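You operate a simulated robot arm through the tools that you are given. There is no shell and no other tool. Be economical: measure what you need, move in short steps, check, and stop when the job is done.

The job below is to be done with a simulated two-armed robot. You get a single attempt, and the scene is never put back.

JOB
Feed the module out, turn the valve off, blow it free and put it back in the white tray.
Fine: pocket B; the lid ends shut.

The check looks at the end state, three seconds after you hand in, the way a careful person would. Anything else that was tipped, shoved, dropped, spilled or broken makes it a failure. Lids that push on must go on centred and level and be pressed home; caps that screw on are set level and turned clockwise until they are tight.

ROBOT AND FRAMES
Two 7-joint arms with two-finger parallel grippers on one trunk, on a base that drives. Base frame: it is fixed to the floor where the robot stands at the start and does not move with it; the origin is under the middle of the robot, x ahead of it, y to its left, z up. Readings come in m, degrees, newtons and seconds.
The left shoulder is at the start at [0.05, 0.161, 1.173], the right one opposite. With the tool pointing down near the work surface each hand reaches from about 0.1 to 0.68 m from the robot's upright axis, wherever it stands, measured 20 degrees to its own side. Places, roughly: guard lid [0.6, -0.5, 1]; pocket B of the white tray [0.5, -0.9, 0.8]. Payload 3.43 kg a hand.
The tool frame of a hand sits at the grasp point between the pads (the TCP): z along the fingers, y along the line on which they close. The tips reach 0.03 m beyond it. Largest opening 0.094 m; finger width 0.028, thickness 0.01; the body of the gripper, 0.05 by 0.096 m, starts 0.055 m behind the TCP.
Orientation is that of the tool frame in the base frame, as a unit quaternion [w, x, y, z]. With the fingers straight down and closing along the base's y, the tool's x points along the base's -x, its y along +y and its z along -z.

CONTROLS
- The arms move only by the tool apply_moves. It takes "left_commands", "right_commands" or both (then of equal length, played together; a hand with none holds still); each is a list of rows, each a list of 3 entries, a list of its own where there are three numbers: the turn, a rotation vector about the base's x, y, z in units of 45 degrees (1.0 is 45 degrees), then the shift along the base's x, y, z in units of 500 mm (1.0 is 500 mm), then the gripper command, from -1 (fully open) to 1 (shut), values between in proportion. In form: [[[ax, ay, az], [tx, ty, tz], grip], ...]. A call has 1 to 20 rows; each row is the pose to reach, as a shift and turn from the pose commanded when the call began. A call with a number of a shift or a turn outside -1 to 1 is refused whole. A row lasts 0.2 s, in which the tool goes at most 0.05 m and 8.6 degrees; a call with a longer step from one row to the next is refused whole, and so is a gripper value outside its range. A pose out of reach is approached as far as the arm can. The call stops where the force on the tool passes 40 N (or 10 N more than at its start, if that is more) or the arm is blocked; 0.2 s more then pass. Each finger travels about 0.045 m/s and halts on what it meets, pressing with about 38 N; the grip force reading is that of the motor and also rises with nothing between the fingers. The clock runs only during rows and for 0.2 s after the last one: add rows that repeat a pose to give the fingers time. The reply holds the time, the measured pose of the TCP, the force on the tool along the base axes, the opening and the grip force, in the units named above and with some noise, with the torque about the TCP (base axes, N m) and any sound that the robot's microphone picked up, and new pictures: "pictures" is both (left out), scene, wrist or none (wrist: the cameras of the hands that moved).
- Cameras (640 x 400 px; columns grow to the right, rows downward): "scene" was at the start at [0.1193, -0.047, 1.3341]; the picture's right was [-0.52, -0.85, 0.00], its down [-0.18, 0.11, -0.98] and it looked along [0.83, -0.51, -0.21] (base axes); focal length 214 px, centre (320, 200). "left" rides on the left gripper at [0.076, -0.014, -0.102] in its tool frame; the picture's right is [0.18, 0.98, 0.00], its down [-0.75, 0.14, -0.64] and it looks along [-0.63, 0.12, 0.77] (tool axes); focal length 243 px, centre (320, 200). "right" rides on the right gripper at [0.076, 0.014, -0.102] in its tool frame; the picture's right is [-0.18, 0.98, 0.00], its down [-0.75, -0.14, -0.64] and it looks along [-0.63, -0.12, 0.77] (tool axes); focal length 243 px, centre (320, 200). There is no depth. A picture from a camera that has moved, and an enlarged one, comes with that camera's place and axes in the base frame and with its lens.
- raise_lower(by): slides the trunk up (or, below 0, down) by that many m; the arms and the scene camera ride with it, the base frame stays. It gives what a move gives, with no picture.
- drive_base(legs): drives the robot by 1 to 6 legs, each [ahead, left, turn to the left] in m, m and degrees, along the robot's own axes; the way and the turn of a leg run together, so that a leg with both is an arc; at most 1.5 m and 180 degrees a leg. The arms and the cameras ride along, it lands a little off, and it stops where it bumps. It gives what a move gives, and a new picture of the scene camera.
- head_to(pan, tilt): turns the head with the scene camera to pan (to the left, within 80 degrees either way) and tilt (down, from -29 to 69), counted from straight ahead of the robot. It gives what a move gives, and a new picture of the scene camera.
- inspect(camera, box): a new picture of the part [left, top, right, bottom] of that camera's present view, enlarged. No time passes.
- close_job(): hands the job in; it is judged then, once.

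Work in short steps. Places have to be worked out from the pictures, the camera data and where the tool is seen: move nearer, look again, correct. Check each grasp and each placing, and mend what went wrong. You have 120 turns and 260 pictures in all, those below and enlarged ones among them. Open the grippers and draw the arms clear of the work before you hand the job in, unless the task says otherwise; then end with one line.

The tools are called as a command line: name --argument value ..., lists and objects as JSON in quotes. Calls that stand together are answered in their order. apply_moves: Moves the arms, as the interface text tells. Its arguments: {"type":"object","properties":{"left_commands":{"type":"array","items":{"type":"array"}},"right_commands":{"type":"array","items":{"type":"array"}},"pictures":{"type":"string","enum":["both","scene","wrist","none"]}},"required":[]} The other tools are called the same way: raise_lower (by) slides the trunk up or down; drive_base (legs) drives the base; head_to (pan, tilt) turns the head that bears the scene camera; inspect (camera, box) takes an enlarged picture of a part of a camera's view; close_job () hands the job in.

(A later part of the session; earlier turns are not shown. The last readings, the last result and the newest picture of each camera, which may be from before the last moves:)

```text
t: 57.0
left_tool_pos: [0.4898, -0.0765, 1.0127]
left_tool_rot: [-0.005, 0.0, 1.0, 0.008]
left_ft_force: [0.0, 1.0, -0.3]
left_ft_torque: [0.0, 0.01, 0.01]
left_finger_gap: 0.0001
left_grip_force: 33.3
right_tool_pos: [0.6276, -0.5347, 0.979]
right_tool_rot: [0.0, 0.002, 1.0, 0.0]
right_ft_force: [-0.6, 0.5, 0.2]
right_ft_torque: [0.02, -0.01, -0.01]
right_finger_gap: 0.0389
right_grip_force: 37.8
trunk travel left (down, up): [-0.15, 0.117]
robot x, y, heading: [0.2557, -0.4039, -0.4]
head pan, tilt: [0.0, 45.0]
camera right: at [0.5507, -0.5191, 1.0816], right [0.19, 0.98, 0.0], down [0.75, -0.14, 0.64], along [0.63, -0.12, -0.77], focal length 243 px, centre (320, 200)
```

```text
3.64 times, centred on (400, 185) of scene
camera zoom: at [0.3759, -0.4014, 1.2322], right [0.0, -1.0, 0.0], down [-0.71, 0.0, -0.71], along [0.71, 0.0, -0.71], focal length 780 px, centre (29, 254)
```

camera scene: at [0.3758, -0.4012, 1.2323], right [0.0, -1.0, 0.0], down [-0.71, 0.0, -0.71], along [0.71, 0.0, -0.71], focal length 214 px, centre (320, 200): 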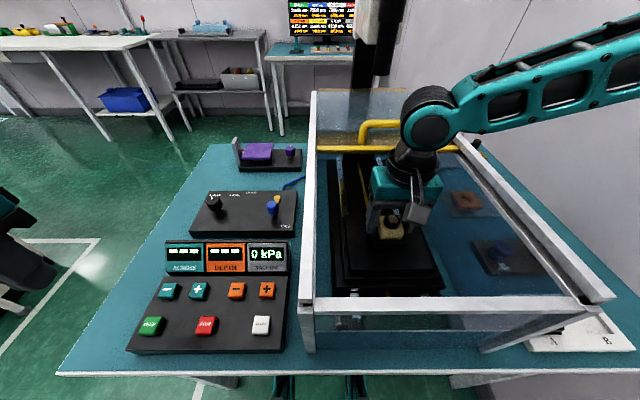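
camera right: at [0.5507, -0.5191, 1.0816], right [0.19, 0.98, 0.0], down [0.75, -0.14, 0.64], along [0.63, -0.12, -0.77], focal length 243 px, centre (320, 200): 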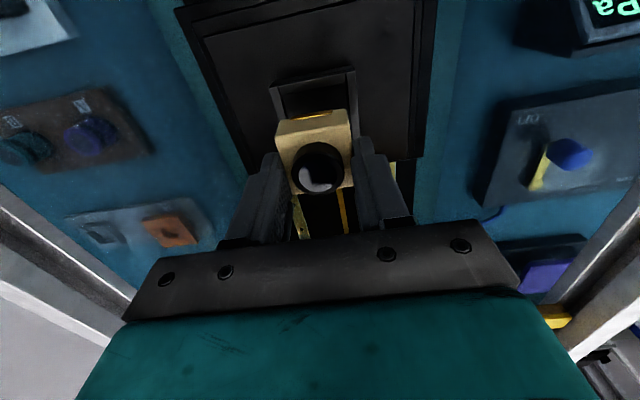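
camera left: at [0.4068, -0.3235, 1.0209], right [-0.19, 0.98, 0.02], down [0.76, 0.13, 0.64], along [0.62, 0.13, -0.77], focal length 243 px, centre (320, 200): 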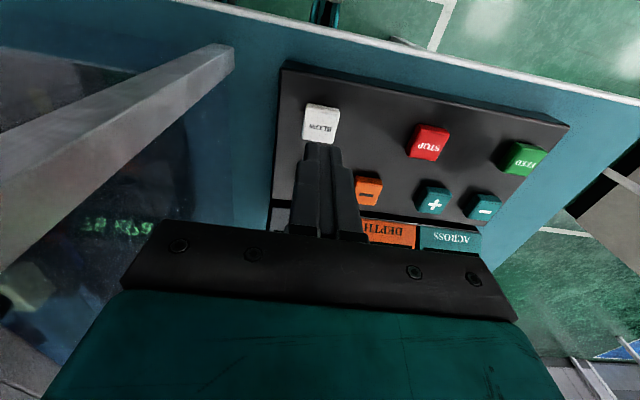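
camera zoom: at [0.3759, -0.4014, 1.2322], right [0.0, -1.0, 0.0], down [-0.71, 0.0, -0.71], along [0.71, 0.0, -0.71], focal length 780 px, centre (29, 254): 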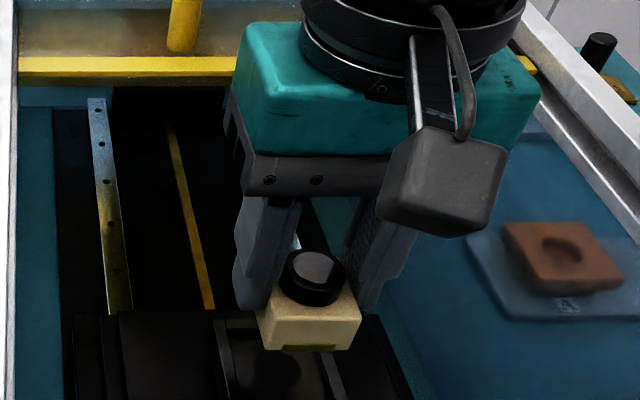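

Module lifted level. I raise it and carry it over the right wall towards the white tray.

apply_moves --right_commands '[[[0, 0, 0], [0, 0, 0.08], 0.6], [[0, 0, 0], [0, 0, 0.16], 0.6], [[0, 0, 0], [0, 0, 0.24], 0.6], [[0, 0, 0], [0, -0.02, 0.32], 0.6], [[0, 0, 0], [-0.04, -0.1, 0.34], 0.6], [[0, 0, 0], [-0.07, -0.19, 0.34], 0.6], [[0, 0, 0], [-0.1, -0.28, 0.34], 0.6], [[0, 0, 0], [-0.13, -0.37, 0.34], 0.6], [[0, 0, 0], [-0.16, -0.46, 0.34], 0.6], [[0, 0, 0], [-0.2, -0.55, 0.34], 0.6], [[0, 0, 0], [-0.24, -0.63, 0.34], 0.6]]' --pictures "wrist"

head_to --pan -60 --tilt 45

inspect --camera "right" --box '[160, 0, 480, 200]'

```text
t: 59.4
left_tool_pos: [0.4885, -0.0769, 1.013]
left_tool_rot: [-0.005, -0.002, 1.0, 0.007]
left_ft_force: [0.0, -0.3, -0.8]
left_ft_torque: [0.04, 0.04, 0.02]
left_finger_gap: 0.0
left_grip_force: 33.4
right_tool_pos: [0.5079, -0.8493, 1.1466]
right_tool_rot: [-0.001, 0.002, 1.0, 0.0]
right_ft_force: [0.8, -0.4, -1.8]
right_ft_torque: [0.02, -0.01, 0.02]
right_finger_gap: 0.0389
right_grip_force: 37.7
trunk travel left (down, up): [-0.15, 0.117]
robot x, y, heading: [0.2526, -0.4008, -0.2]
head pan, tilt: [0.0, 45.0]
camera right: at [0.4303, -0.8344, 1.2496], right [0.19, 0.98, 0.0], down [0.75, -0.14, 0.64], along [0.63, -0.12, -0.77], focal length 243 px, centre (320, 200)
```

right: 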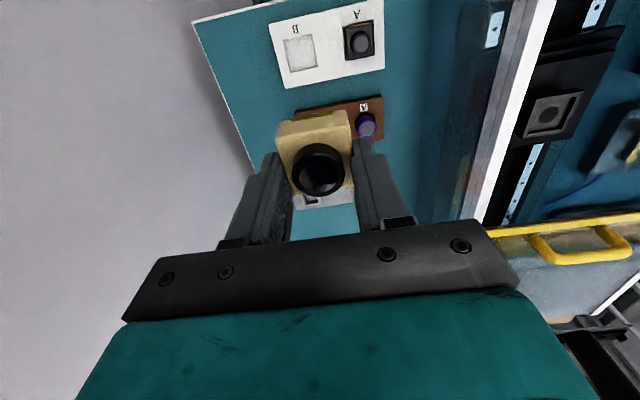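

```text
t: 60.7
left_tool_pos: [0.4884, -0.0777, 1.013]
left_tool_rot: [-0.004, -0.001, 1.0, 0.007]
left_ft_force: [-0.3, 0.0, 0.0]
left_ft_torque: [0.02, 0.0, 0.0]
left_finger_gap: 0.0003
left_grip_force: 33.1
right_tool_pos: [0.5081, -0.8493, 1.1473]
right_tool_rot: [0.0, 0.003, 1.0, 0.0]
right_ft_force: [0.2, 0.1, -0.7]
right_ft_torque: [-0.02, 0.0, 0.02]
right_finger_gap: 0.0388
right_grip_force: 38.1
trunk travel left (down, up): [-0.15, 0.117]
robot x, y, heading: [0.2563, -0.4027, -0.5]
head pan, tilt: [-60.0, 45.0]
camera scene: at [0.3349, -0.4716, 1.2323], right [-0.87, -0.5, 0.0], down [-0.35, 0.61, -0.71], along [0.35, -0.61, -0.71], focal length 214 px, centre (320, 200)
```

scene: 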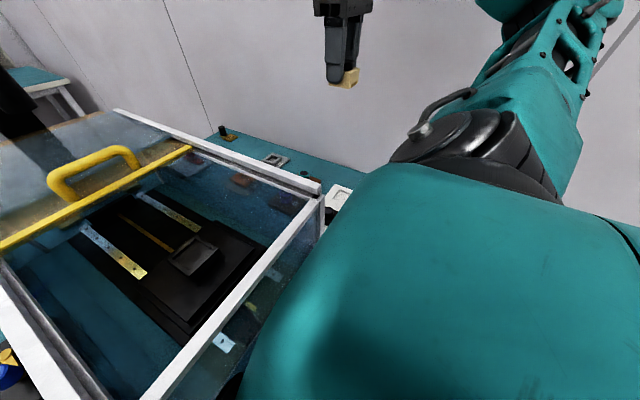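

```text
2.00 times, centred on (320, 100) of right
camera zoom: at [0.431, -0.8336, 1.2497], right [0.19, 0.98, 0.0], down [0.75, -0.14, 0.64], along [0.63, -0.12, -0.77], focal length 485 px, centre (320, 400)
```

zoom: 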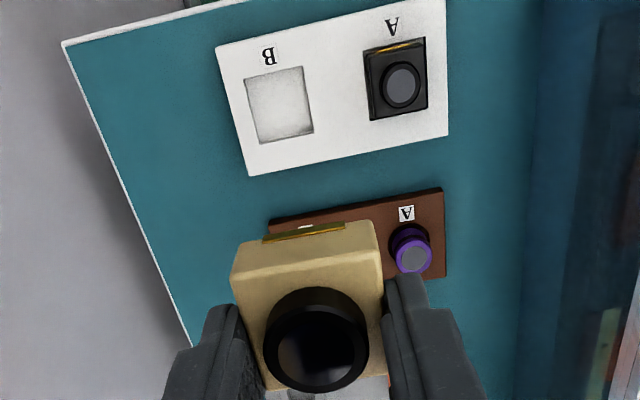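

Module A in the tray has the same strip orientation (toward front), so I keep the orientation. Pocket B is near (0.491,-0.878). I go lower, short of it, to measure it better.

apply_moves --right_commands '[[[0, 0, 0], [-0.03, -0.03, -0.06], 0.6], [[0, 0, 0], [-0.06, -0.05, -0.12], 0.6], [[0, 0, 0], [-0.09, -0.057, -0.18], 0.6], [[0, 0, 0], [-0.096, -0.057, -0.25], 0.6], [[0, 0, 0], [-0.096, -0.057, -0.3], 0.6], [[0, 0, 0], [-0.096, -0.057, -0.3], 0.6]]' --pictures "wrist"

inspect --camera "right" --box '[220, 20, 420, 145]'

```text
t: 62.1
left_tool_pos: [0.4886, -0.0761, 1.0134]
left_tool_rot: [-0.004, -0.002, 1.0, 0.007]
left_ft_force: [-0.6, -0.3, 0.2]
left_ft_torque: [-0.01, -0.01, 0.01]
left_finger_gap: 0.0001
left_grip_force: 32.9
right_tool_pos: [0.4592, -0.8783, 0.9982]
right_tool_rot: [0.0, 0.002, 1.0, 0.0]
right_ft_force: [0.4, 0.0, -2.1]
right_ft_torque: [0.07, -0.01, 0.01]
right_finger_gap: 0.0389
right_grip_force: 38.4
trunk travel left (down, up): [-0.15, 0.117]
robot x, y, heading: [0.2552, -0.4035, -0.1]
head pan, tilt: [-60.0, 45.0]
camera right: at [0.3815, -0.8629, 1.1002], right [0.19, 0.98, 0.0], down [0.75, -0.14, 0.64], along [0.63, -0.12, -0.77], focal length 243 px, centre (320, 200)
```

right: 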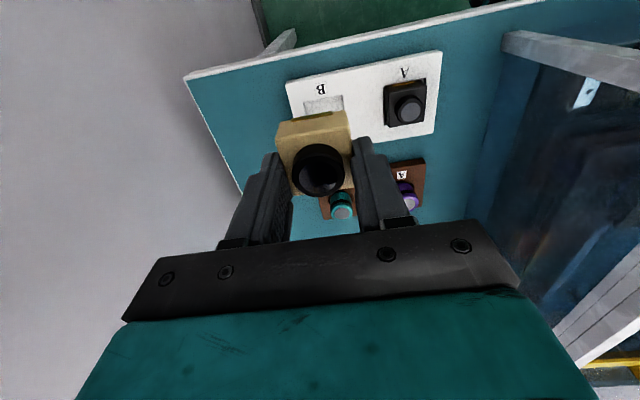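

```text
3.20 times, centred on (320, 82) of right
camera zoom: at [0.3815, -0.8629, 1.1002], right [0.19, 0.98, 0.0], down [0.75, -0.14, 0.64], along [0.63, -0.12, -0.77], focal length 776 px, centre (320, 576)
```

zoom: 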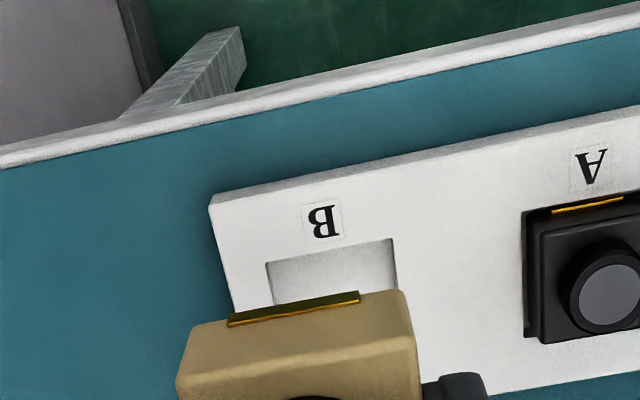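

Triangulated: pocket B centre ≈(0.4925,-0.877), rim z≈0.808, width ≈45 mm; block bottom ≈55 mm below TCP. I hover just above it to check alignment.

apply_moves --right_commands '[[[0, 0, 0], [0.03, 0.001, -0.05], 0.6], [[0, 0, 0], [0.0666, 0.0026, -0.11], 0.6], [[0, 0, 0], [0.0666, 0.0026, -0.17], 0.6], [[0, 0, 0], [0.0666, 0.0026, -0.21], 0.6], [[0, 0, 0], [0.0666, 0.0026, -0.235], 0.6], [[0, 0, 0], [0.0666, 0.0026, -0.235], 0.6]]' --pictures "wrist"

inspect --camera "right" --box '[220, 40, 420, 165]'

```text
t: 63.5
left_tool_pos: [0.4893, -0.0761, 1.013]
left_tool_rot: [-0.004, -0.002, 1.0, 0.007]
left_ft_force: [-0.3, 0.6, 0.2]
left_ft_torque: [0.0, 0.01, 0.0]
left_finger_gap: 0.0001
left_grip_force: 33.0
right_tool_pos: [0.4927, -0.8768, 0.8811]
right_tool_rot: [0.0, 0.002, 1.0, 0.0]
right_ft_force: [0.8, -0.8, -0.8]
right_ft_torque: [0.0, 0.01, -0.03]
right_finger_gap: 0.039
right_grip_force: 38.2
trunk travel left (down, up): [-0.15, 0.117]
robot x, y, heading: [0.2552, -0.4041, -0.2]
head pan, tilt: [-60.0, 45.0]
camera right: at [0.416, -0.8607, 0.9841], right [0.19, 0.98, 0.0], down [0.75, -0.15, 0.64], along [0.63, -0.12, -0.77], focal length 243 px, centre (320, 200)
```

right: 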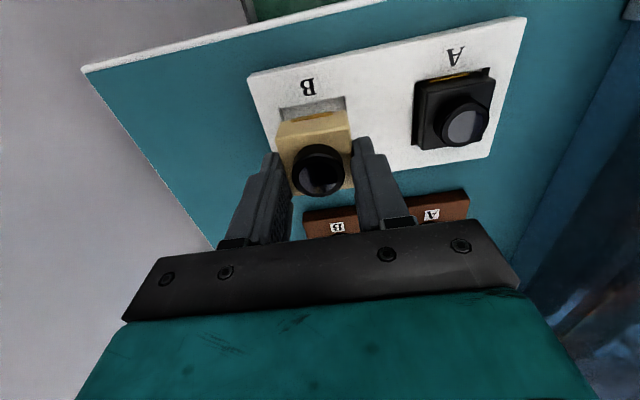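

```text
3.20 times, centred on (320, 102) of right
camera zoom: at [0.416, -0.8607, 0.9841], right [0.19, 0.98, 0.0], down [0.75, -0.15, 0.64], along [0.63, -0.12, -0.77], focal length 776 px, centre (320, 512)
```

zoom: 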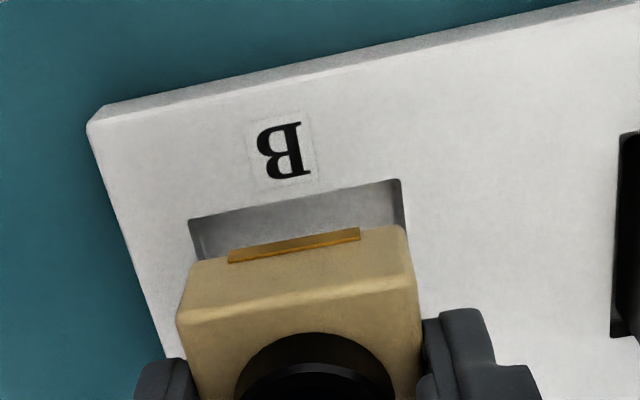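

Lateral alignment looks right. I lower 8 mm more and re-check the front gap.

apply_moves --right_commands '[[[0, 0, 0], [0, 0, -0.008], 0.6], [[0, 0, 0], [0, 0, -0.016], 0.6], [[0, 0, 0], [0, 0, -0.016], 0.6]]' --pictures "none"

inspect --camera "right" --box '[260, 70, 370, 140]'

```text
t: 64.3
left_tool_pos: [0.4886, -0.0766, 1.0133]
left_tool_rot: [-0.005, -0.001, 1.0, 0.007]
left_ft_force: [0.0, 0.3, 0.4]
left_ft_torque: [0.0, 0.03, -0.01]
left_finger_gap: 0.0
left_grip_force: 33.4
right_tool_pos: [0.4927, -0.8759, 0.8729]
right_tool_rot: [0.0, 0.002, 1.0, 0.0]
right_ft_force: [0.2, -0.7, -0.8]
right_ft_torque: [-0.02, 0.01, -0.02]
right_finger_gap: 0.0388
right_grip_force: 37.9
trunk travel left (down, up): [-0.15, 0.117]
robot x, y, heading: [0.2535, -0.4043, -0.5]
head pan, tilt: [-60.0, 45.0]
```

```text
5.71 times, centred on (315, 105) of right
camera zoom: at [0.4161, -0.8606, 0.9764], right [0.19, 0.98, 0.0], down [0.75, -0.14, 0.64], along [0.63, -0.12, -0.77], focal length 1386 px, centre (349, 743)
```

zoom: 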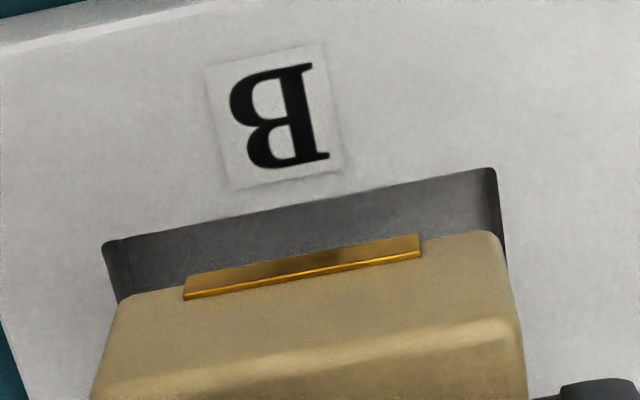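

The block bottom is about 43 mm below TCP, so still ~18 mm above the rim. I nudge (+1.5,-1.5) mm, lower 12 mm and look again.

apply_moves --right_commands '[[[0, 0, 0], [0.003, -0.003, -0.012], 0.6], [[0, 0, 0], [0.003, -0.003, -0.024], 0.6], [[0, 0, 0], [0.003, -0.003, -0.024], 0.6]]' --pictures "none"

inspect --camera "right" --box '[260, 70, 370, 140]'

```text
t: 65.1
left_tool_pos: [0.4894, -0.0771, 1.0121]
left_tool_rot: [-0.005, -0.001, 1.0, 0.007]
left_ft_force: [0.6, 0.8, 0.0]
left_ft_torque: [-0.01, 0.03, 0.02]
left_finger_gap: 0.0001
left_grip_force: 32.9
right_tool_pos: [0.4943, -0.8771, 0.8606]
right_tool_rot: [0.0, 0.002, 1.0, 0.0]
right_ft_force: [-0.2, -0.3, 0.6]
right_ft_torque: [0.03, 0.01, 0.03]
right_finger_gap: 0.039
right_grip_force: 37.8
trunk travel left (down, up): [-0.15, 0.117]
robot x, y, heading: [0.2554, -0.4027, -0.2]
head pan, tilt: [-60.0, 45.0]
```

```text
5.71 times, centred on (315, 105) of right
camera zoom: at [0.418, -0.8625, 0.9643], right [0.19, 0.98, 0.0], down [0.75, -0.14, 0.64], along [0.63, -0.12, -0.77], focal length 1386 px, centre (349, 743)
```

zoom: 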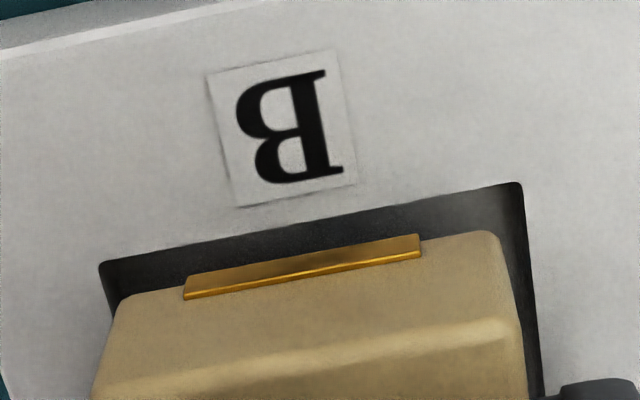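

Alignment in y is good and the bottom is only a few mm above the rim. I lower 6 mm and look again.

apply_moves --right_commands '[[[0, 0, 0], [0, 0, -0.006], 0.6], [[0, 0, 0], [0, 0, -0.012], 0.6], [[0, 0, 0], [0, 0, -0.012], 0.6]]' --pictures "none"

inspect --camera "right" --box '[260, 70, 370, 140]'

```text
t: 65.9
left_tool_pos: [0.4899, -0.0771, 1.0126]
left_tool_rot: [-0.005, -0.001, 1.0, 0.007]
left_ft_force: [-0.1, 0.3, 0.0]
left_ft_torque: [-0.03, 0.0, 0.0]
left_finger_gap: 0.0
left_grip_force: 33.0
right_tool_pos: [0.4938, -0.8777, 0.8552]
right_tool_rot: [0.0, 0.003, 1.0, 0.0]
right_ft_force: [0.4, -0.4, -0.4]
right_ft_torque: [0.04, 0.01, 0.0]
right_finger_gap: 0.0385
right_grip_force: 37.8
trunk travel left (down, up): [-0.15, 0.117]
robot x, y, heading: [0.255, -0.4018, -0.2]
head pan, tilt: [-60.0, 45.0]
```

```text
5.71 times, centred on (315, 105) of right
camera zoom: at [0.418, -0.8624, 0.9576], right [0.19, 0.98, 0.0], down [0.75, -0.14, 0.64], along [0.63, -0.12, -0.77], focal length 1386 px, centre (349, 743)
```

zoom: 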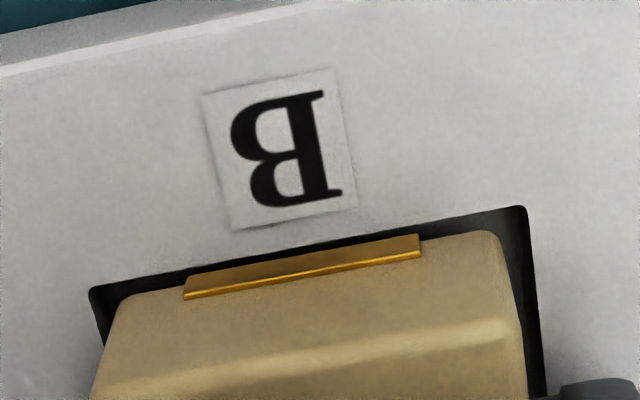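

The front and side gaps are now even (≈2–3 mm) with the bottom about level with the rim. I continue down in small steps until it touches.

apply_moves --right_commands '[[[0, 0, 0], [0, 0.001, -0.004], 0.6], [[0, 0, 0], [0, 0.001, -0.008], 0.6], [[0, 0, 0], [0, 0.001, -0.012], 0.6], [[0, 0, 0], [0, 0.001, -0.012], 0.6]]' --pictures "none"

inspect --camera "right" --box '[230, 70, 390, 170]'

```text
t: 66.9
left_tool_pos: [0.4887, -0.0769, 1.0124]
left_tool_rot: [-0.004, -0.001, 1.0, 0.007]
left_ft_force: [-0.4, -0.5, 0.4]
left_ft_torque: [-0.01, 0.02, -0.02]
left_finger_gap: 0.0003
left_grip_force: 32.3
right_tool_pos: [0.4936, -0.8784, 0.8489]
right_tool_rot: [0.0, 0.003, 1.0, 0.0]
right_ft_force: [0.2, -0.1, -0.9]
right_ft_torque: [-0.04, -0.02, 0.01]
right_finger_gap: 0.0387
right_grip_force: 38.4
trunk travel left (down, up): [-0.15, 0.117]
robot x, y, heading: [0.255, -0.4005, -0.1]
head pan, tilt: [-60.0, 45.0]
```

```text
4.00 times, centred on (310, 120) of right
camera zoom: at [0.4173, -0.8625, 0.9517], right [0.19, 0.98, 0.0], down [0.75, -0.14, 0.64], along [0.63, -0.12, -0.77], focal length 970 px, centre (360, 520)
```

zoom: 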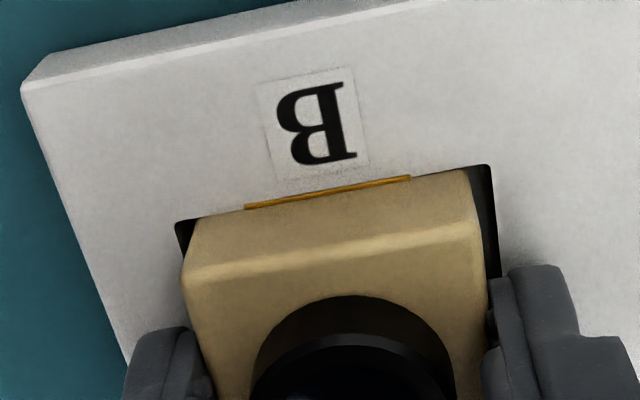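

The block is now entering the pocket with no force. I continue a few mm, watching the force.

apply_moves --right_commands '[[[0, 0, 0], [0, 0.001, -0.003], 0.6], [[0, 0, 0], [0, 0.001, -0.006], 0.6], [[0, 0, 0], [0, 0.001, -0.008], 0.6], [[0, 0, 0], [0, 0.001, -0.008], 0.6]]' --pictures "none"

inspect --camera "right" --box '[230, 70, 390, 170]'

```text
t: 67.9
left_tool_pos: [0.4882, -0.0769, 1.0115]
left_tool_rot: [-0.005, 0.0, 1.0, 0.007]
left_ft_force: [0.5, 0.2, -0.4]
left_ft_torque: [-0.01, 0.0, 0.01]
left_finger_gap: 0.0
left_grip_force: 33.0
right_tool_pos: [0.495, -0.8767, 0.8479]
right_tool_rot: [0.001, 0.003, 1.0, 0.0]
right_ft_force: [-0.1, -0.2, 12.0]
right_ft_torque: [0.31, 0.16, 0.06]
right_finger_gap: 0.039
right_grip_force: 38.0
trunk travel left (down, up): [-0.15, 0.117]
robot x, y, heading: [0.2547, -0.3997, -0.2]
head pan, tilt: [-60.0, 45.0]
```

```text
4.00 times, centred on (310, 120) of right
camera zoom: at [0.4173, -0.8614, 0.9492], right [0.19, 0.98, 0.0], down [0.75, -0.14, 0.64], along [0.63, -0.12, -0.76], focal length 970 px, centre (360, 520)
```

zoom: 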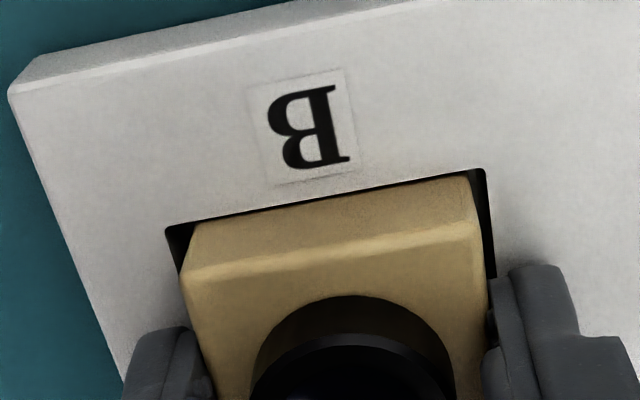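

Contact at 12 N with the strip hidden below the rim – seated about 7 mm deep. I ease off, release with a moderate opening and lift.

apply_moves --right_commands '[[[0, 0, 0], [0, 0, 0.001], 0.3], [[0, 0, 0], [0, 0, 0.001], 0.0], [[0, 0, 0], [0, 0, 0.001], -0.3], [[0, 0, 0], [0, 0, 0.001], -0.3], [[0, 0, 0], [0, 0, 0.001], -0.3]]' --pictures "none"

inspect --camera "right" --box '[210, 60, 410, 185]'

```text
t: 69.1
left_tool_pos: [0.4884, -0.0764, 1.0125]
left_tool_rot: [-0.004, -0.001, 1.0, 0.006]
left_ft_force: [0.1, 0.4, -0.2]
left_ft_torque: [-0.01, 0.02, -0.02]
left_finger_gap: 0.0
left_grip_force: 33.6
right_tool_pos: [0.4937, -0.8771, 0.8458]
right_tool_rot: [0.001, 0.002, 1.0, -0.001]
right_ft_force: [1.3, -17.8, 21.4]
right_ft_torque: [0.08, 0.25, 0.22]
right_finger_gap: 0.0509
right_grip_force: 0.1
trunk travel left (down, up): [-0.15, 0.117]
robot x, y, heading: [0.2572, -0.4036, -0.3]
head pan, tilt: [-60.0, 45.0]
```

```text
3.20 times, centred on (310, 122) of right
camera zoom: at [0.4169, -0.8627, 0.9493], right [0.19, 0.98, 0.0], down [0.75, -0.14, 0.64], along [0.63, -0.12, -0.76], focal length 776 px, centre (352, 448)
```

zoom: 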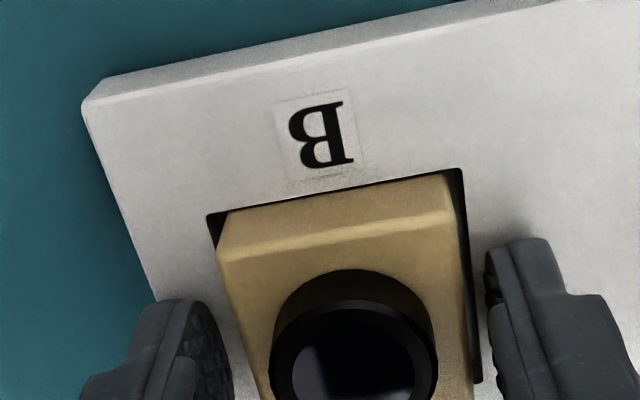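

The tips rest on the tray surface; I lift straight up.

apply_moves --right_commands '[[[0, 0, 0], [0, 0, 0.02], -0.3], [[0, 0, 0], [0, 0, 0.06], -0.3], [[0, 0, 0], [0, 0, 0.12], -0.3], [[0, 0, 0], [0, 0, 0.2], -0.3], [[0, 0, 0], [-0.02, 0, 0.28], -0.3], [[0, 0, 0], [-0.04, 0, 0.34], -0.3], [[0, 0, 0], [-0.04, 0, 0.34], -0.3]]' --pictures "wrist"

inspect --camera "right" --box '[230, 40, 430, 165]'

```text
t: 70.7
left_tool_pos: [0.4902, -0.0763, 1.013]
left_tool_rot: [-0.004, -0.002, 1.0, 0.007]
left_ft_force: [-0.4, 0.5, -0.3]
left_ft_torque: [-0.01, -0.02, 0.02]
left_finger_gap: 0.0001
left_grip_force: 32.8
right_tool_pos: [0.4739, -0.8782, 1.0161]
right_tool_rot: [-0.001, 0.003, 1.0, 0.0]
right_ft_force: [0.3, 0.2, -0.5]
right_ft_torque: [-0.01, -0.02, 0.02]
right_finger_gap: 0.0611
right_grip_force: 0.0
trunk travel left (down, up): [-0.15, 0.117]
robot x, y, heading: [0.2596, -0.4019, -0.4]
head pan, tilt: [-60.0, 45.0]
camera right: at [0.3977, -0.8627, 1.1187], right [0.19, 0.98, 0.0], down [0.75, -0.14, 0.64], along [0.63, -0.12, -0.77], focal length 243 px, centre (320, 200)
```

right: 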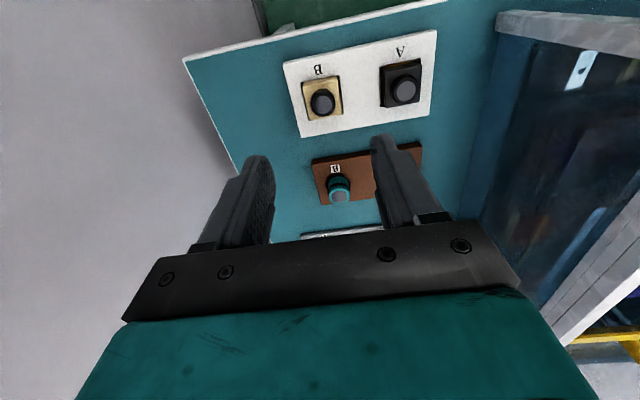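

```text
3.20 times, centred on (330, 102) of right
camera zoom: at [0.3977, -0.8627, 1.1187], right [0.19, 0.98, 0.0], down [0.75, -0.14, 0.64], along [0.63, -0.12, -0.77], focal length 776 px, centre (288, 512)
```

zoom: 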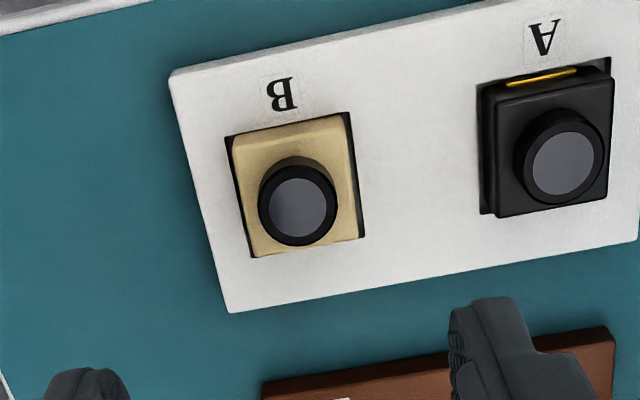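

Module sits in pocket B. Next close the lid: I raise the trunk for more reach at lid height and move the right hand up over to behind the handle.

raise_lower --by 0.11

apply_moves --right_commands '[[[0, 0, 0], [0.02, 0.08, 0.04], 1], [[0, 0, 0], [0.06, 0.16, 0.06], 1], [[0, 0, 0], [0.1, 0.24, 0.06], 1], [[0, 0, 0], [0.14, 0.32, 0.06], 1], [[0, 0, 0], [0.18, 0.4, 0.06], 1], [[0, 0, 0], [0.22, 0.48, 0.06], 1], [[0, 0, 0], [0.26, 0.56, 0.06], 1], [[0, 0, 0], [0.3, 0.64, 0.06], 1], [[0, 0, 0], [0.36, 0.69, 0.06], 1], [[0, 0, 0], [0.44, 0.7, 0.06], 1], [[0, 0, 0], [0.52, 0.7, 0.06], 1]]' --pictures "wrist"

head_to --pan -10 --tilt 45

```text
t: 72.1
left_tool_pos: [0.4886, -0.0774, 1.1237]
left_tool_rot: [-0.004, -0.001, 1.0, 0.007]
left_ft_force: [0.6, 0.8, 0.4]
left_ft_torque: [-0.01, 0.01, -0.01]
left_finger_gap: 0.0
left_grip_force: 33.3
right_tool_pos: [0.4748, -0.8777, 1.1241]
right_tool_rot: [0.0, 0.003, 1.0, 0.001]
right_ft_force: [-0.3, 0.3, -0.8]
right_ft_torque: [0.0, 0.02, 0.01]
right_finger_gap: 0.0612
right_grip_force: 0.1
trunk travel left (down, up): [-0.26, 0.007]
robot x, y, heading: [0.2552, -0.4021, -0.3]
head pan, tilt: [-60.0, 45.0]
```

```text
t: 74.5
left_tool_pos: [0.4871, -0.0779, 1.1227]
left_tool_rot: [-0.004, 0.0, 1.0, 0.007]
left_ft_force: [-0.8, 0.9, -0.2]
left_ft_torque: [0.01, 0.01, -0.02]
left_finger_gap: 0.0
left_grip_force: 32.7
right_tool_pos: [0.7229, -0.545, 1.1542]
right_tool_rot: [0.001, 0.003, 1.0, 0.0]
right_ft_force: [0.6, -0.3, 0.2]
right_ft_torque: [-0.04, 0.0, -0.01]
right_finger_gap: 0.0
right_grip_force: 33.1
right hand out of reach, approached as far as the arm can: row 11
trunk travel left (down, up): [-0.26, 0.007]
robot x, y, heading: [0.2557, -0.4037, -0.4]
head pan, tilt: [-60.0, 45.0]
camera right: at [0.6464, -0.529, 1.2571], right [0.19, 0.98, 0.0], down [0.75, -0.15, 0.64], along [0.63, -0.12, -0.77], focal length 243 px, centre (320, 200)
```

right: 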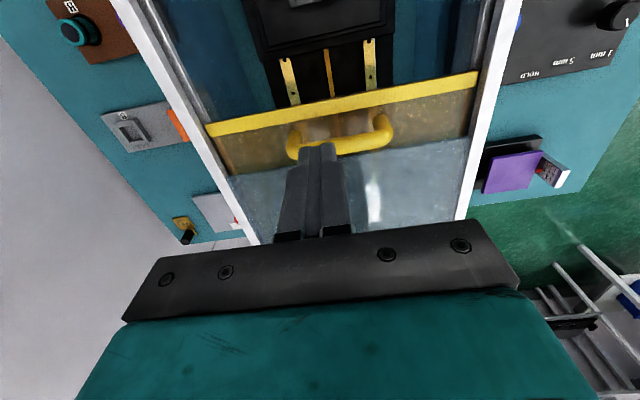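

```text
t: 75.7
left_tool_pos: [0.4884, -0.0767, 1.1229]
left_tool_rot: [-0.005, -0.003, 1.0, 0.007]
left_ft_force: [-0.3, -0.1, -0.7]
left_ft_torque: [0.02, -0.02, -0.03]
left_finger_gap: 0.0001
left_grip_force: 33.3
right_tool_pos: [0.7237, -0.5444, 1.1554]
right_tool_rot: [0.001, 0.002, 1.0, 0.001]
right_ft_force: [0.2, -0.1, -0.7]
right_ft_torque: [0.01, 0.0, 0.0]
right_finger_gap: 0.0
right_grip_force: 33.4
trunk travel left (down, up): [-0.26, 0.007]
robot x, y, heading: [0.2544, -0.4012, -0.4]
head pan, tilt: [-10.0, 45.0]
camera scene: at [0.3745, -0.4156, 1.3423], right [-0.18, -0.98, 0.0], down [-0.7, 0.13, -0.71], along [0.7, -0.13, -0.71], focal length 214 px, centre (320, 200)
```

scene: 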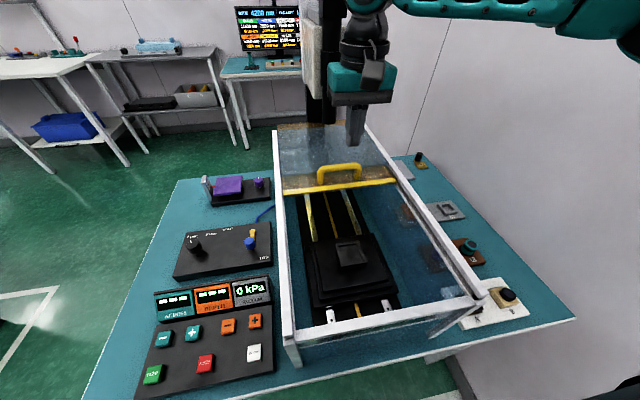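

The handle bar is at x≈0.759, y≈-0.532; I need the fingertips behind it. I try reaching x≈0.79 while staying above the bar.

apply_moves --right_commands '[[[0, 0, 0], [0, 0.01, -0.06], 1], [[0, 0, 0], [0.03, 0.02, -0.12], 1], [[0, 0, 0], [0.07, 0.028, -0.135], 1], [[0, 0, 0], [0.11, 0.028, -0.135], 1], [[0, 0, 0], [0.135, 0.028, -0.135], 1], [[0, 0, 0], [0.135, 0.028, -0.135], 1]]' --pictures "wrist"

```text
t: 77.1
left_tool_pos: [0.4895, -0.0762, 1.1225]
left_tool_rot: [-0.004, -0.002, 1.0, 0.007]
left_ft_force: [0.5, -0.7, 0.7]
left_ft_torque: [0.0, 0.0, 0.02]
left_finger_gap: 0.0
left_grip_force: 32.8
right_tool_pos: [0.7484, -0.5695, 1.0957]
right_tool_rot: [0.001, 0.003, 1.0, 0.0]
right_ft_force: [-0.5, 0.2, -0.3]
right_ft_torque: [0.0, -0.01, 0.02]
right_finger_gap: 0.0
right_grip_force: 33.2
right hand out of reach, approached as far as the arm can: row 1, 2, 3, 4, 5, 6
trunk travel left (down, up): [-0.26, 0.007]
robot x, y, heading: [0.2525, -0.4034, -0.5]
head pan, tilt: [-10.0, 45.0]
camera right: at [0.6718, -0.5548, 1.1982], right [0.19, 0.98, 0.0], down [0.75, -0.15, 0.64], along [0.63, -0.12, -0.77], focal length 243 px, centre (320, 200)
```

right: 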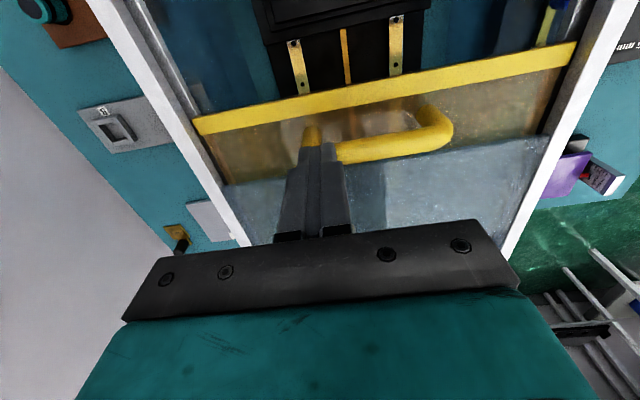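

Straight down it doesn't reach. I tilt the hand 30° so the fingers point forward-down, then move forward over the bar.

apply_moves --right_commands '[[[0, -0.167, 0], [0, 0.02, 0.01], 1], [[0, -0.334, 0], [0, 0.04, 0.02], 1], [[0, -0.5, 0], [0, 0.06, 0.02], 1], [[0, -0.667, 0], [0, 0.075, 0.02], 1], [[0, -0.667, 0], [0.04, 0.075, 0.02], 1], [[0, -0.667, 0], [0.08, 0.075, 0.02], 1], [[0, -0.667, 0], [0.09, 0.075, 0.02], 1]]' --pictures "both"

inspect --camera "scene" --box '[270, 90, 420, 210]'

```text
t: 78.7
left_tool_pos: [0.4889, -0.0762, 1.1222]
left_tool_rot: [-0.005, -0.001, 1.0, 0.006]
left_ft_force: [0.9, -0.4, 0.1]
left_ft_torque: [-0.04, -0.03, 0.01]
left_finger_gap: 0.0
left_grip_force: 32.9
right_tool_pos: [0.7927, -0.5343, 1.1055]
right_tool_rot: [0.26, 0.002, 0.966, 0.001]
right_ft_force: [-0.1, 0.0, 0.1]
right_ft_torque: [-0.04, 0.05, 0.01]
right_finger_gap: 0.0
right_grip_force: 33.1
trunk travel left (down, up): [-0.26, 0.007]
robot x, y, heading: [0.2539, -0.4056, -0.0]
head pan, tilt: [-10.0, 45.0]
camera scene: at [0.3744, -0.4154, 1.3423], right [-0.18, -0.98, 0.0], down [-0.7, 0.13, -0.71], along [0.7, -0.13, -0.71], focal length 214 px, centre (320, 200)
camera right: at [0.6739, -0.5186, 1.1567], right [0.16, 0.98, 0.1], down [0.33, -0.15, 0.93], along [0.93, -0.12, -0.35], focal length 243 px, centre (320, 200)
```

scene: 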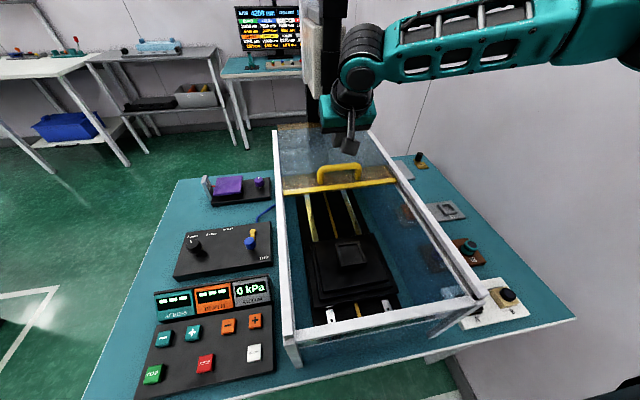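
right: 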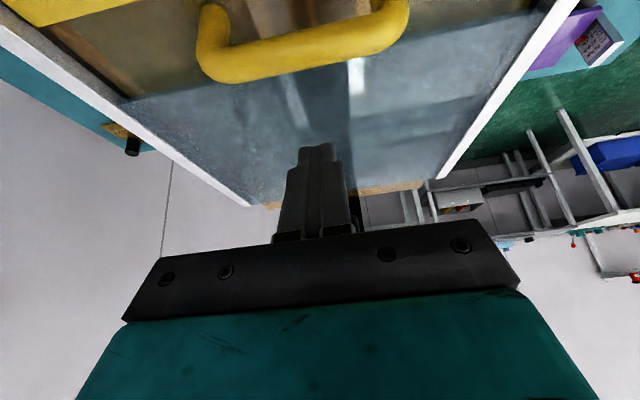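

```text
3.33 times, centred on (345, 150) of scene
camera zoom: at [0.3744, -0.4154, 1.3423], right [-0.18, -0.98, 0.0], down [-0.7, 0.13, -0.71], along [0.7, -0.13, -0.71], focal length 715 px, centre (237, 367)
```

zoom: 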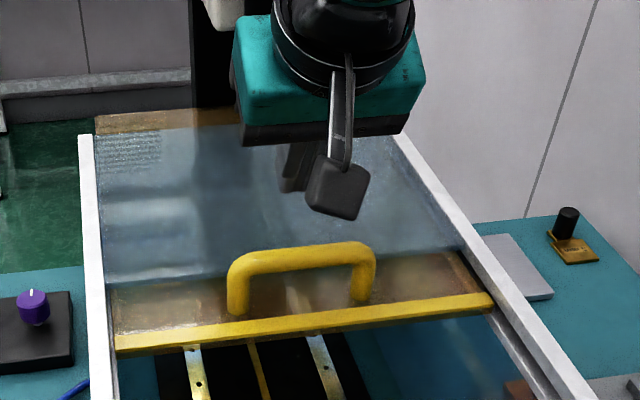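

The finger is above and behind the bar. I lower so the tip is just above the panes, then pull a few cm back towards the robot.

apply_moves --right_commands '[[[0, 0, 0], [0, 0, -0.05], 1], [[0, 0, 0], [0, 0, -0.08], 1], [[0, 0, 0], [0, 0, -0.094], 1], [[0, 0, 0], [-0.02, 0, -0.094], 1], [[0, 0, 0], [-0.04, 0, -0.094], 1], [[0, 0, 0], [-0.06, 0, -0.094], 1], [[0, 0, 0], [-0.08, 0, -0.094], 1], [[0, 0, 0], [-0.1, 0, -0.094], 1], [[0, 0, 0], [-0.12, 0, -0.094], 1]]' --pictures "both"

```text
t: 80.7
left_tool_pos: [0.4889, -0.0771, 1.1219]
left_tool_rot: [-0.004, -0.001, 1.0, 0.007]
left_ft_force: [0.1, -0.3, 0.2]
left_ft_torque: [-0.04, -0.02, 0.03]
left_finger_gap: 0.0
left_grip_force: 33.5
right_tool_pos: [0.7332, -0.5329, 1.0572]
right_tool_rot: [0.258, 0.002, 0.966, 0.0]
right_ft_force: [1.1, 0.5, 1.1]
right_ft_torque: [0.02, 0.03, -0.04]
right_finger_gap: 0.0001
right_grip_force: 33.3
right hand out of reach, approached as far as the arm can: row 1, 2, 3, 4, 5
trunk travel left (down, up): [-0.26, 0.007]
robot x, y, heading: [0.254, -0.4058, -0.3]
head pan, tilt: [-10.0, 45.0]
camera scene: at [0.3744, -0.4153, 1.3422], right [-0.18, -0.98, 0.0], down [-0.7, 0.13, -0.71], along [0.7, -0.13, -0.71], focal length 214 px, centre (320, 200)
camera right: at [0.6154, -0.5173, 1.1089], right [0.16, 0.98, 0.09], down [0.33, -0.14, 0.93], along [0.93, -0.12, -0.35], focal length 243 px, centre (320, 200)
```

scene: 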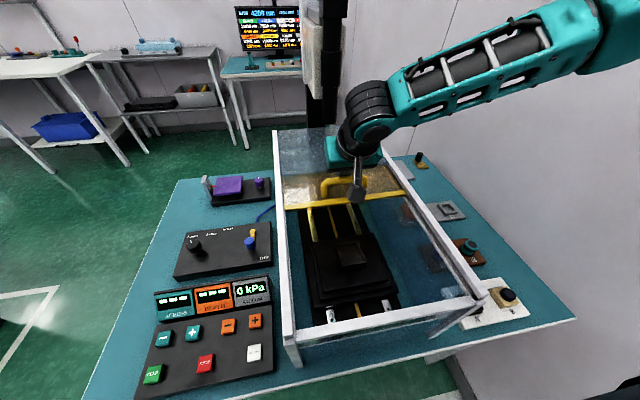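
right: 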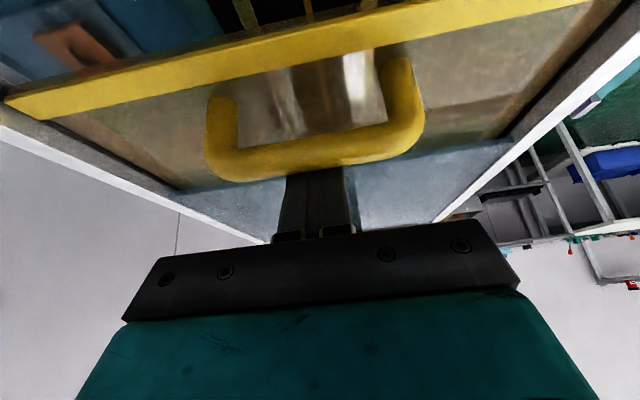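

It follows freely. I keep pulling.

apply_moves --right_commands '[[[0, 0, 0], [-0.04, 0, 0], 1], [[0, 0, 0], [-0.08, 0, 0], 1], [[0, 0, 0], [-0.12, 0, 0], 1], [[0, 0, 0], [-0.16, 0, 0], 1], [[0, 0.15, 0], [-0.2, 0, 0], 1], [[0, 0.3, 0], [-0.24, 0, 0], 1], [[0, 0.45, 0], [-0.28, 0, 0], 1], [[0, 0.6, 0], [-0.32, 0, 0], 1], [[0, 0.667, 0], [-0.36, 0, 0], 1]]' --pictures "both"

```text
t: 82.7
left_tool_pos: [0.4882, -0.0782, 1.1233]
left_tool_rot: [-0.004, -0.001, 1.0, 0.006]
left_ft_force: [0.0, -1.4, 0.2]
left_ft_torque: [-0.01, -0.02, 0.0]
left_finger_gap: 0.0
left_grip_force: 33.2
right_tool_pos: [0.552, -0.5328, 1.0586]
right_tool_rot: [0.0, 0.002, 1.0, 0.0]
right_ft_force: [1.3, 0.4, 0.6]
right_ft_torque: [0.01, -0.04, -0.01]
right_finger_gap: 0.0
right_grip_force: 33.2
trunk travel left (down, up): [-0.26, 0.007]
robot x, y, heading: [0.2542, -0.4021, -0.0]
head pan, tilt: [-10.0, 45.0]
camera scene: at [0.3743, -0.4154, 1.3423], right [-0.18, -0.98, 0.0], down [-0.7, 0.13, -0.71], along [0.7, -0.13, -0.71], focal length 214 px, centre (320, 200)
camera right: at [0.4756, -0.5172, 1.1622], right [0.19, 0.98, 0.0], down [0.75, -0.14, 0.64], along [0.63, -0.12, -0.77], focal length 243 px, centre (320, 200)
```

scene: 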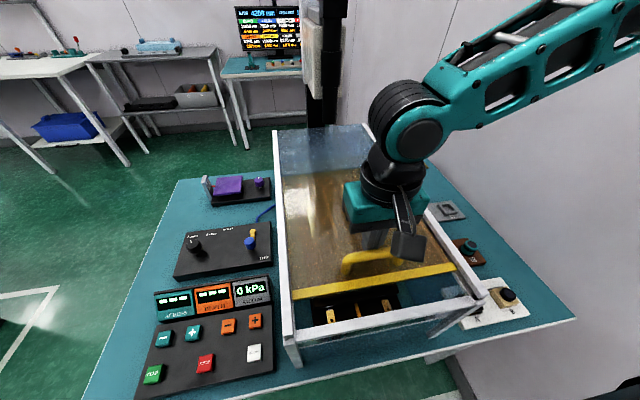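
right: 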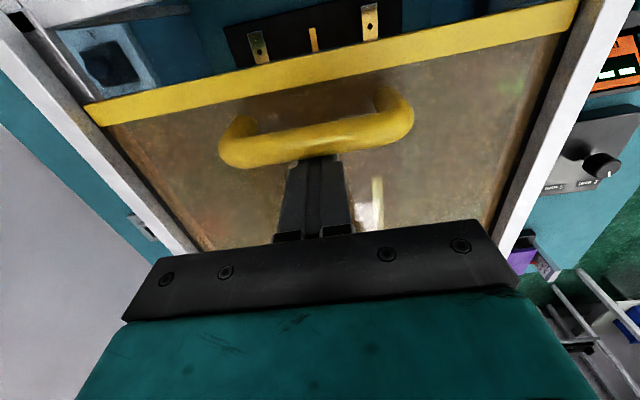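

About 4 cm remain. I pull on to near the end position.

apply_moves --right_commands '[[[0, 0, 0], [-0.03, 0, 0], 1], [[0, 0, 0], [-0.055, 0, 0], 1], [[0, 0, 0], [-0.07, 0, 0], 1], [[0, 0, 0], [-0.08, 0, 0], 1], [[0, 0, 0], [-0.086, 0, 0], 1]]' --pictures "both"

inspect --camera "scene" --box '[270, 220, 500, 360]'

```text
t: 83.9
left_tool_pos: [0.4888, -0.0764, 1.1231]
left_tool_rot: [-0.005, -0.001, 1.0, 0.007]
left_ft_force: [0.1, 0.3, -0.2]
left_ft_torque: [0.0, -0.03, -0.01]
left_finger_gap: 0.0
left_grip_force: 32.8
right_tool_pos: [0.5109, -0.5332, 1.0581]
right_tool_rot: [0.0, 0.003, 1.0, 0.0]
right_ft_force: [0.6, 0.4, -0.6]
right_ft_torque: [-0.01, -0.04, 0.01]
right_finger_gap: 0.0
right_grip_force: 32.6
trunk travel left (down, up): [-0.26, 0.007]
robot x, y, heading: [0.2558, -0.405, -0.2]
head pan, tilt: [-10.0, 45.0]
camera scene: at [0.3745, -0.4154, 1.3422], right [-0.18, -0.98, 0.0], down [-0.7, 0.13, -0.71], along [0.7, -0.13, -0.71], focal length 214 px, centre (320, 200)
camera right: at [0.4334, -0.517, 1.1615], right [0.19, 0.98, 0.0], down [0.75, -0.14, 0.64], along [0.63, -0.12, -0.77], focal length 243 px, centre (320, 200)
```

scene: 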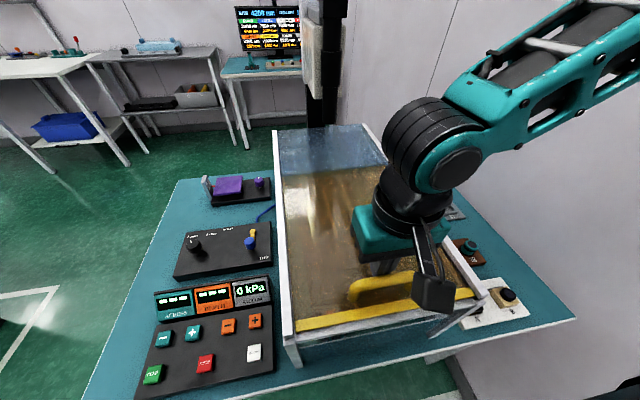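
right: 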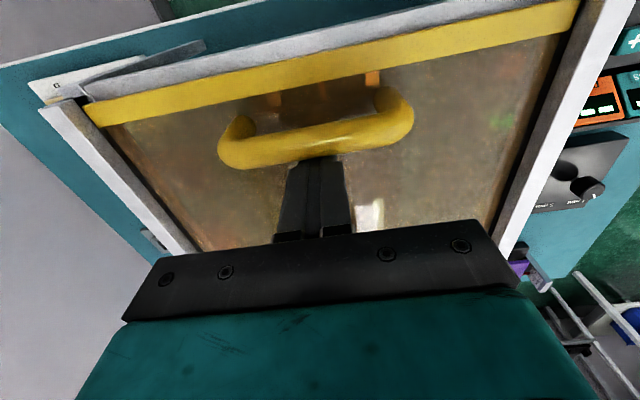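

```text
2.78 times, centred on (385, 290) of scene
camera zoom: at [0.3745, -0.4154, 1.3422], right [-0.18, -0.98, 0.0], down [-0.7, 0.13, -0.71], along [0.7, -0.13, -0.71], focal length 597 px, centre (139, -50)
```

zoom: 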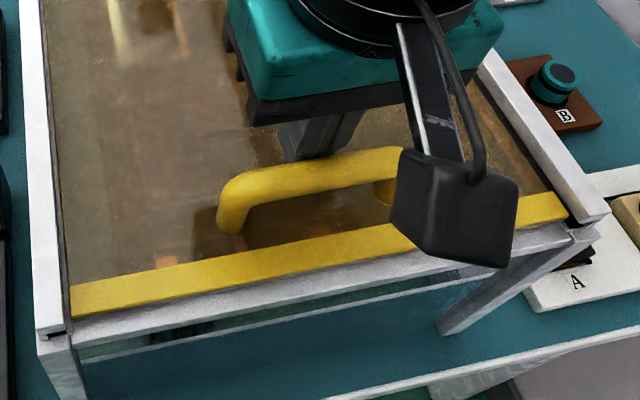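

Nearly shut. I pull in small steps until it meets its stop.

apply_moves --right_commands '[[[0, 0, 0], [-0.006, 0, 0], 1], [[0, 0, 0], [-0.012, 0, 0], 1], [[0, 0, 0], [-0.018, 0, 0], 1], [[0, 0, 0], [-0.022, 0, 0], 1], [[0, 0, 0], [-0.026, 0, 0], 1]]' --pictures "none"

inspect --camera "scene" --box '[270, 220, 500, 360]'

```text
t: 85.1
left_tool_pos: [0.4894, -0.0775, 1.1229]
left_tool_rot: [-0.005, -0.001, 1.0, 0.007]
left_ft_force: [-0.5, 0.7, -0.4]
left_ft_torque: [0.01, 0.01, 0.01]
left_finger_gap: 0.0
left_grip_force: 33.1
right_tool_pos: [0.5042, -0.5308, 1.0586]
right_tool_rot: [-0.001, 0.003, 1.0, 0.0]
right_ft_force: [0.3, -0.7, -0.6]
right_ft_torque: [-0.04, -0.01, 0.02]
right_finger_gap: 0.0
right_grip_force: 33.3
right hand out of reach, approached as far as the arm can: row 3, 4, 5
trunk travel left (down, up): [-0.26, 0.007]
robot x, y, heading: [0.2562, -0.4054, -0.4]
head pan, tilt: [-10.0, 45.0]
```

```text
2.78 times, centred on (385, 290) of scene
camera zoom: at [0.3745, -0.4155, 1.3423], right [-0.18, -0.98, 0.0], down [-0.7, 0.13, -0.71], along [0.7, -0.13, -0.71], focal length 597 px, centre (139, -50)
```

zoom: 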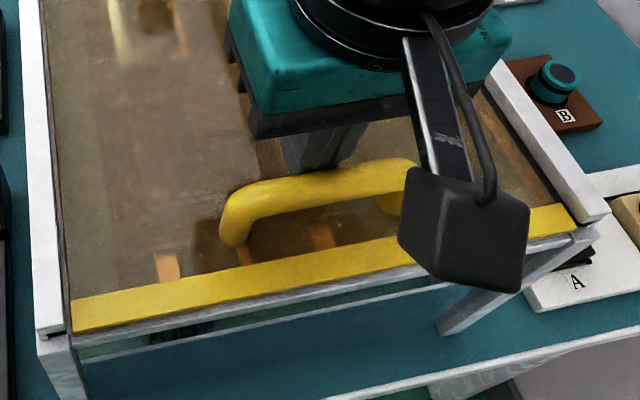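

The bar is about flush with the rail ends; the arm's near limit is reached, so I drive back 1.5 cm with the hand in place to find the stop.

drive_base --legs '[[-0.015, 0, 0]]'

inspect --camera "scene" --box '[270, 220, 500, 360]'

```text
t: 85.9
left_tool_pos: [0.4767, -0.0762, 1.1231]
left_tool_rot: [-0.005, -0.002, 1.0, 0.007]
left_ft_force: [0.0, 0.5, 1.1]
left_ft_torque: [-0.01, -0.02, 0.02]
left_finger_gap: 0.0
left_grip_force: 32.6
right_tool_pos: [0.5041, -0.5315, 1.0623]
right_tool_rot: [0.015, 0.004, 1.0, -0.001]
right_ft_force: [6.3, -0.6, -0.1]
right_ft_torque: [-0.09, -0.09, 0.04]
right_finger_gap: 0.0
right_grip_force: 32.5
trunk travel left (down, up): [-0.26, 0.007]
robot x, y, heading: [0.2462, -0.404, 0.1]
head pan, tilt: [-10.0, 45.0]
stopped in leg 1: the force on the tool passed its limit at 48 N (the readings are from after the stop); the commanded pose is now the measured one
camera scene: at [0.3631, -0.4155, 1.3422], right [-0.18, -0.98, 0.0], down [-0.7, 0.13, -0.71], along [0.7, -0.13, -0.71], focal length 214 px, centre (320, 200)
```

scene: 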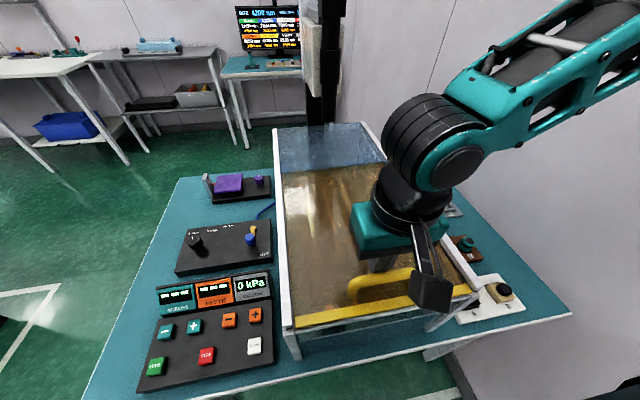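

```text
2.78 times, centred on (385, 290) of scene
camera zoom: at [0.3631, -0.4155, 1.3422], right [-0.18, -0.98, 0.0], down [-0.7, 0.13, -0.71], along [0.7, -0.13, -0.71], focal length 597 px, centre (139, -50)
```

zoom: 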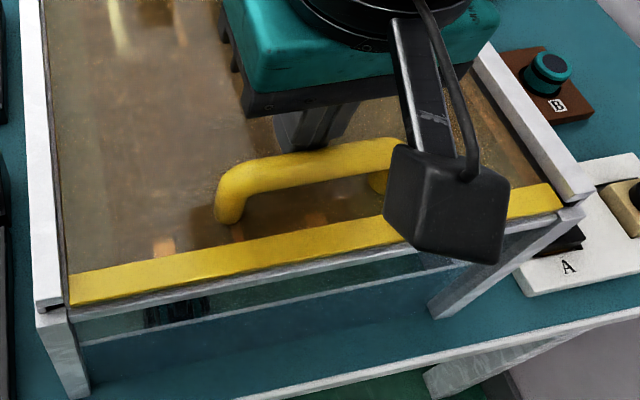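

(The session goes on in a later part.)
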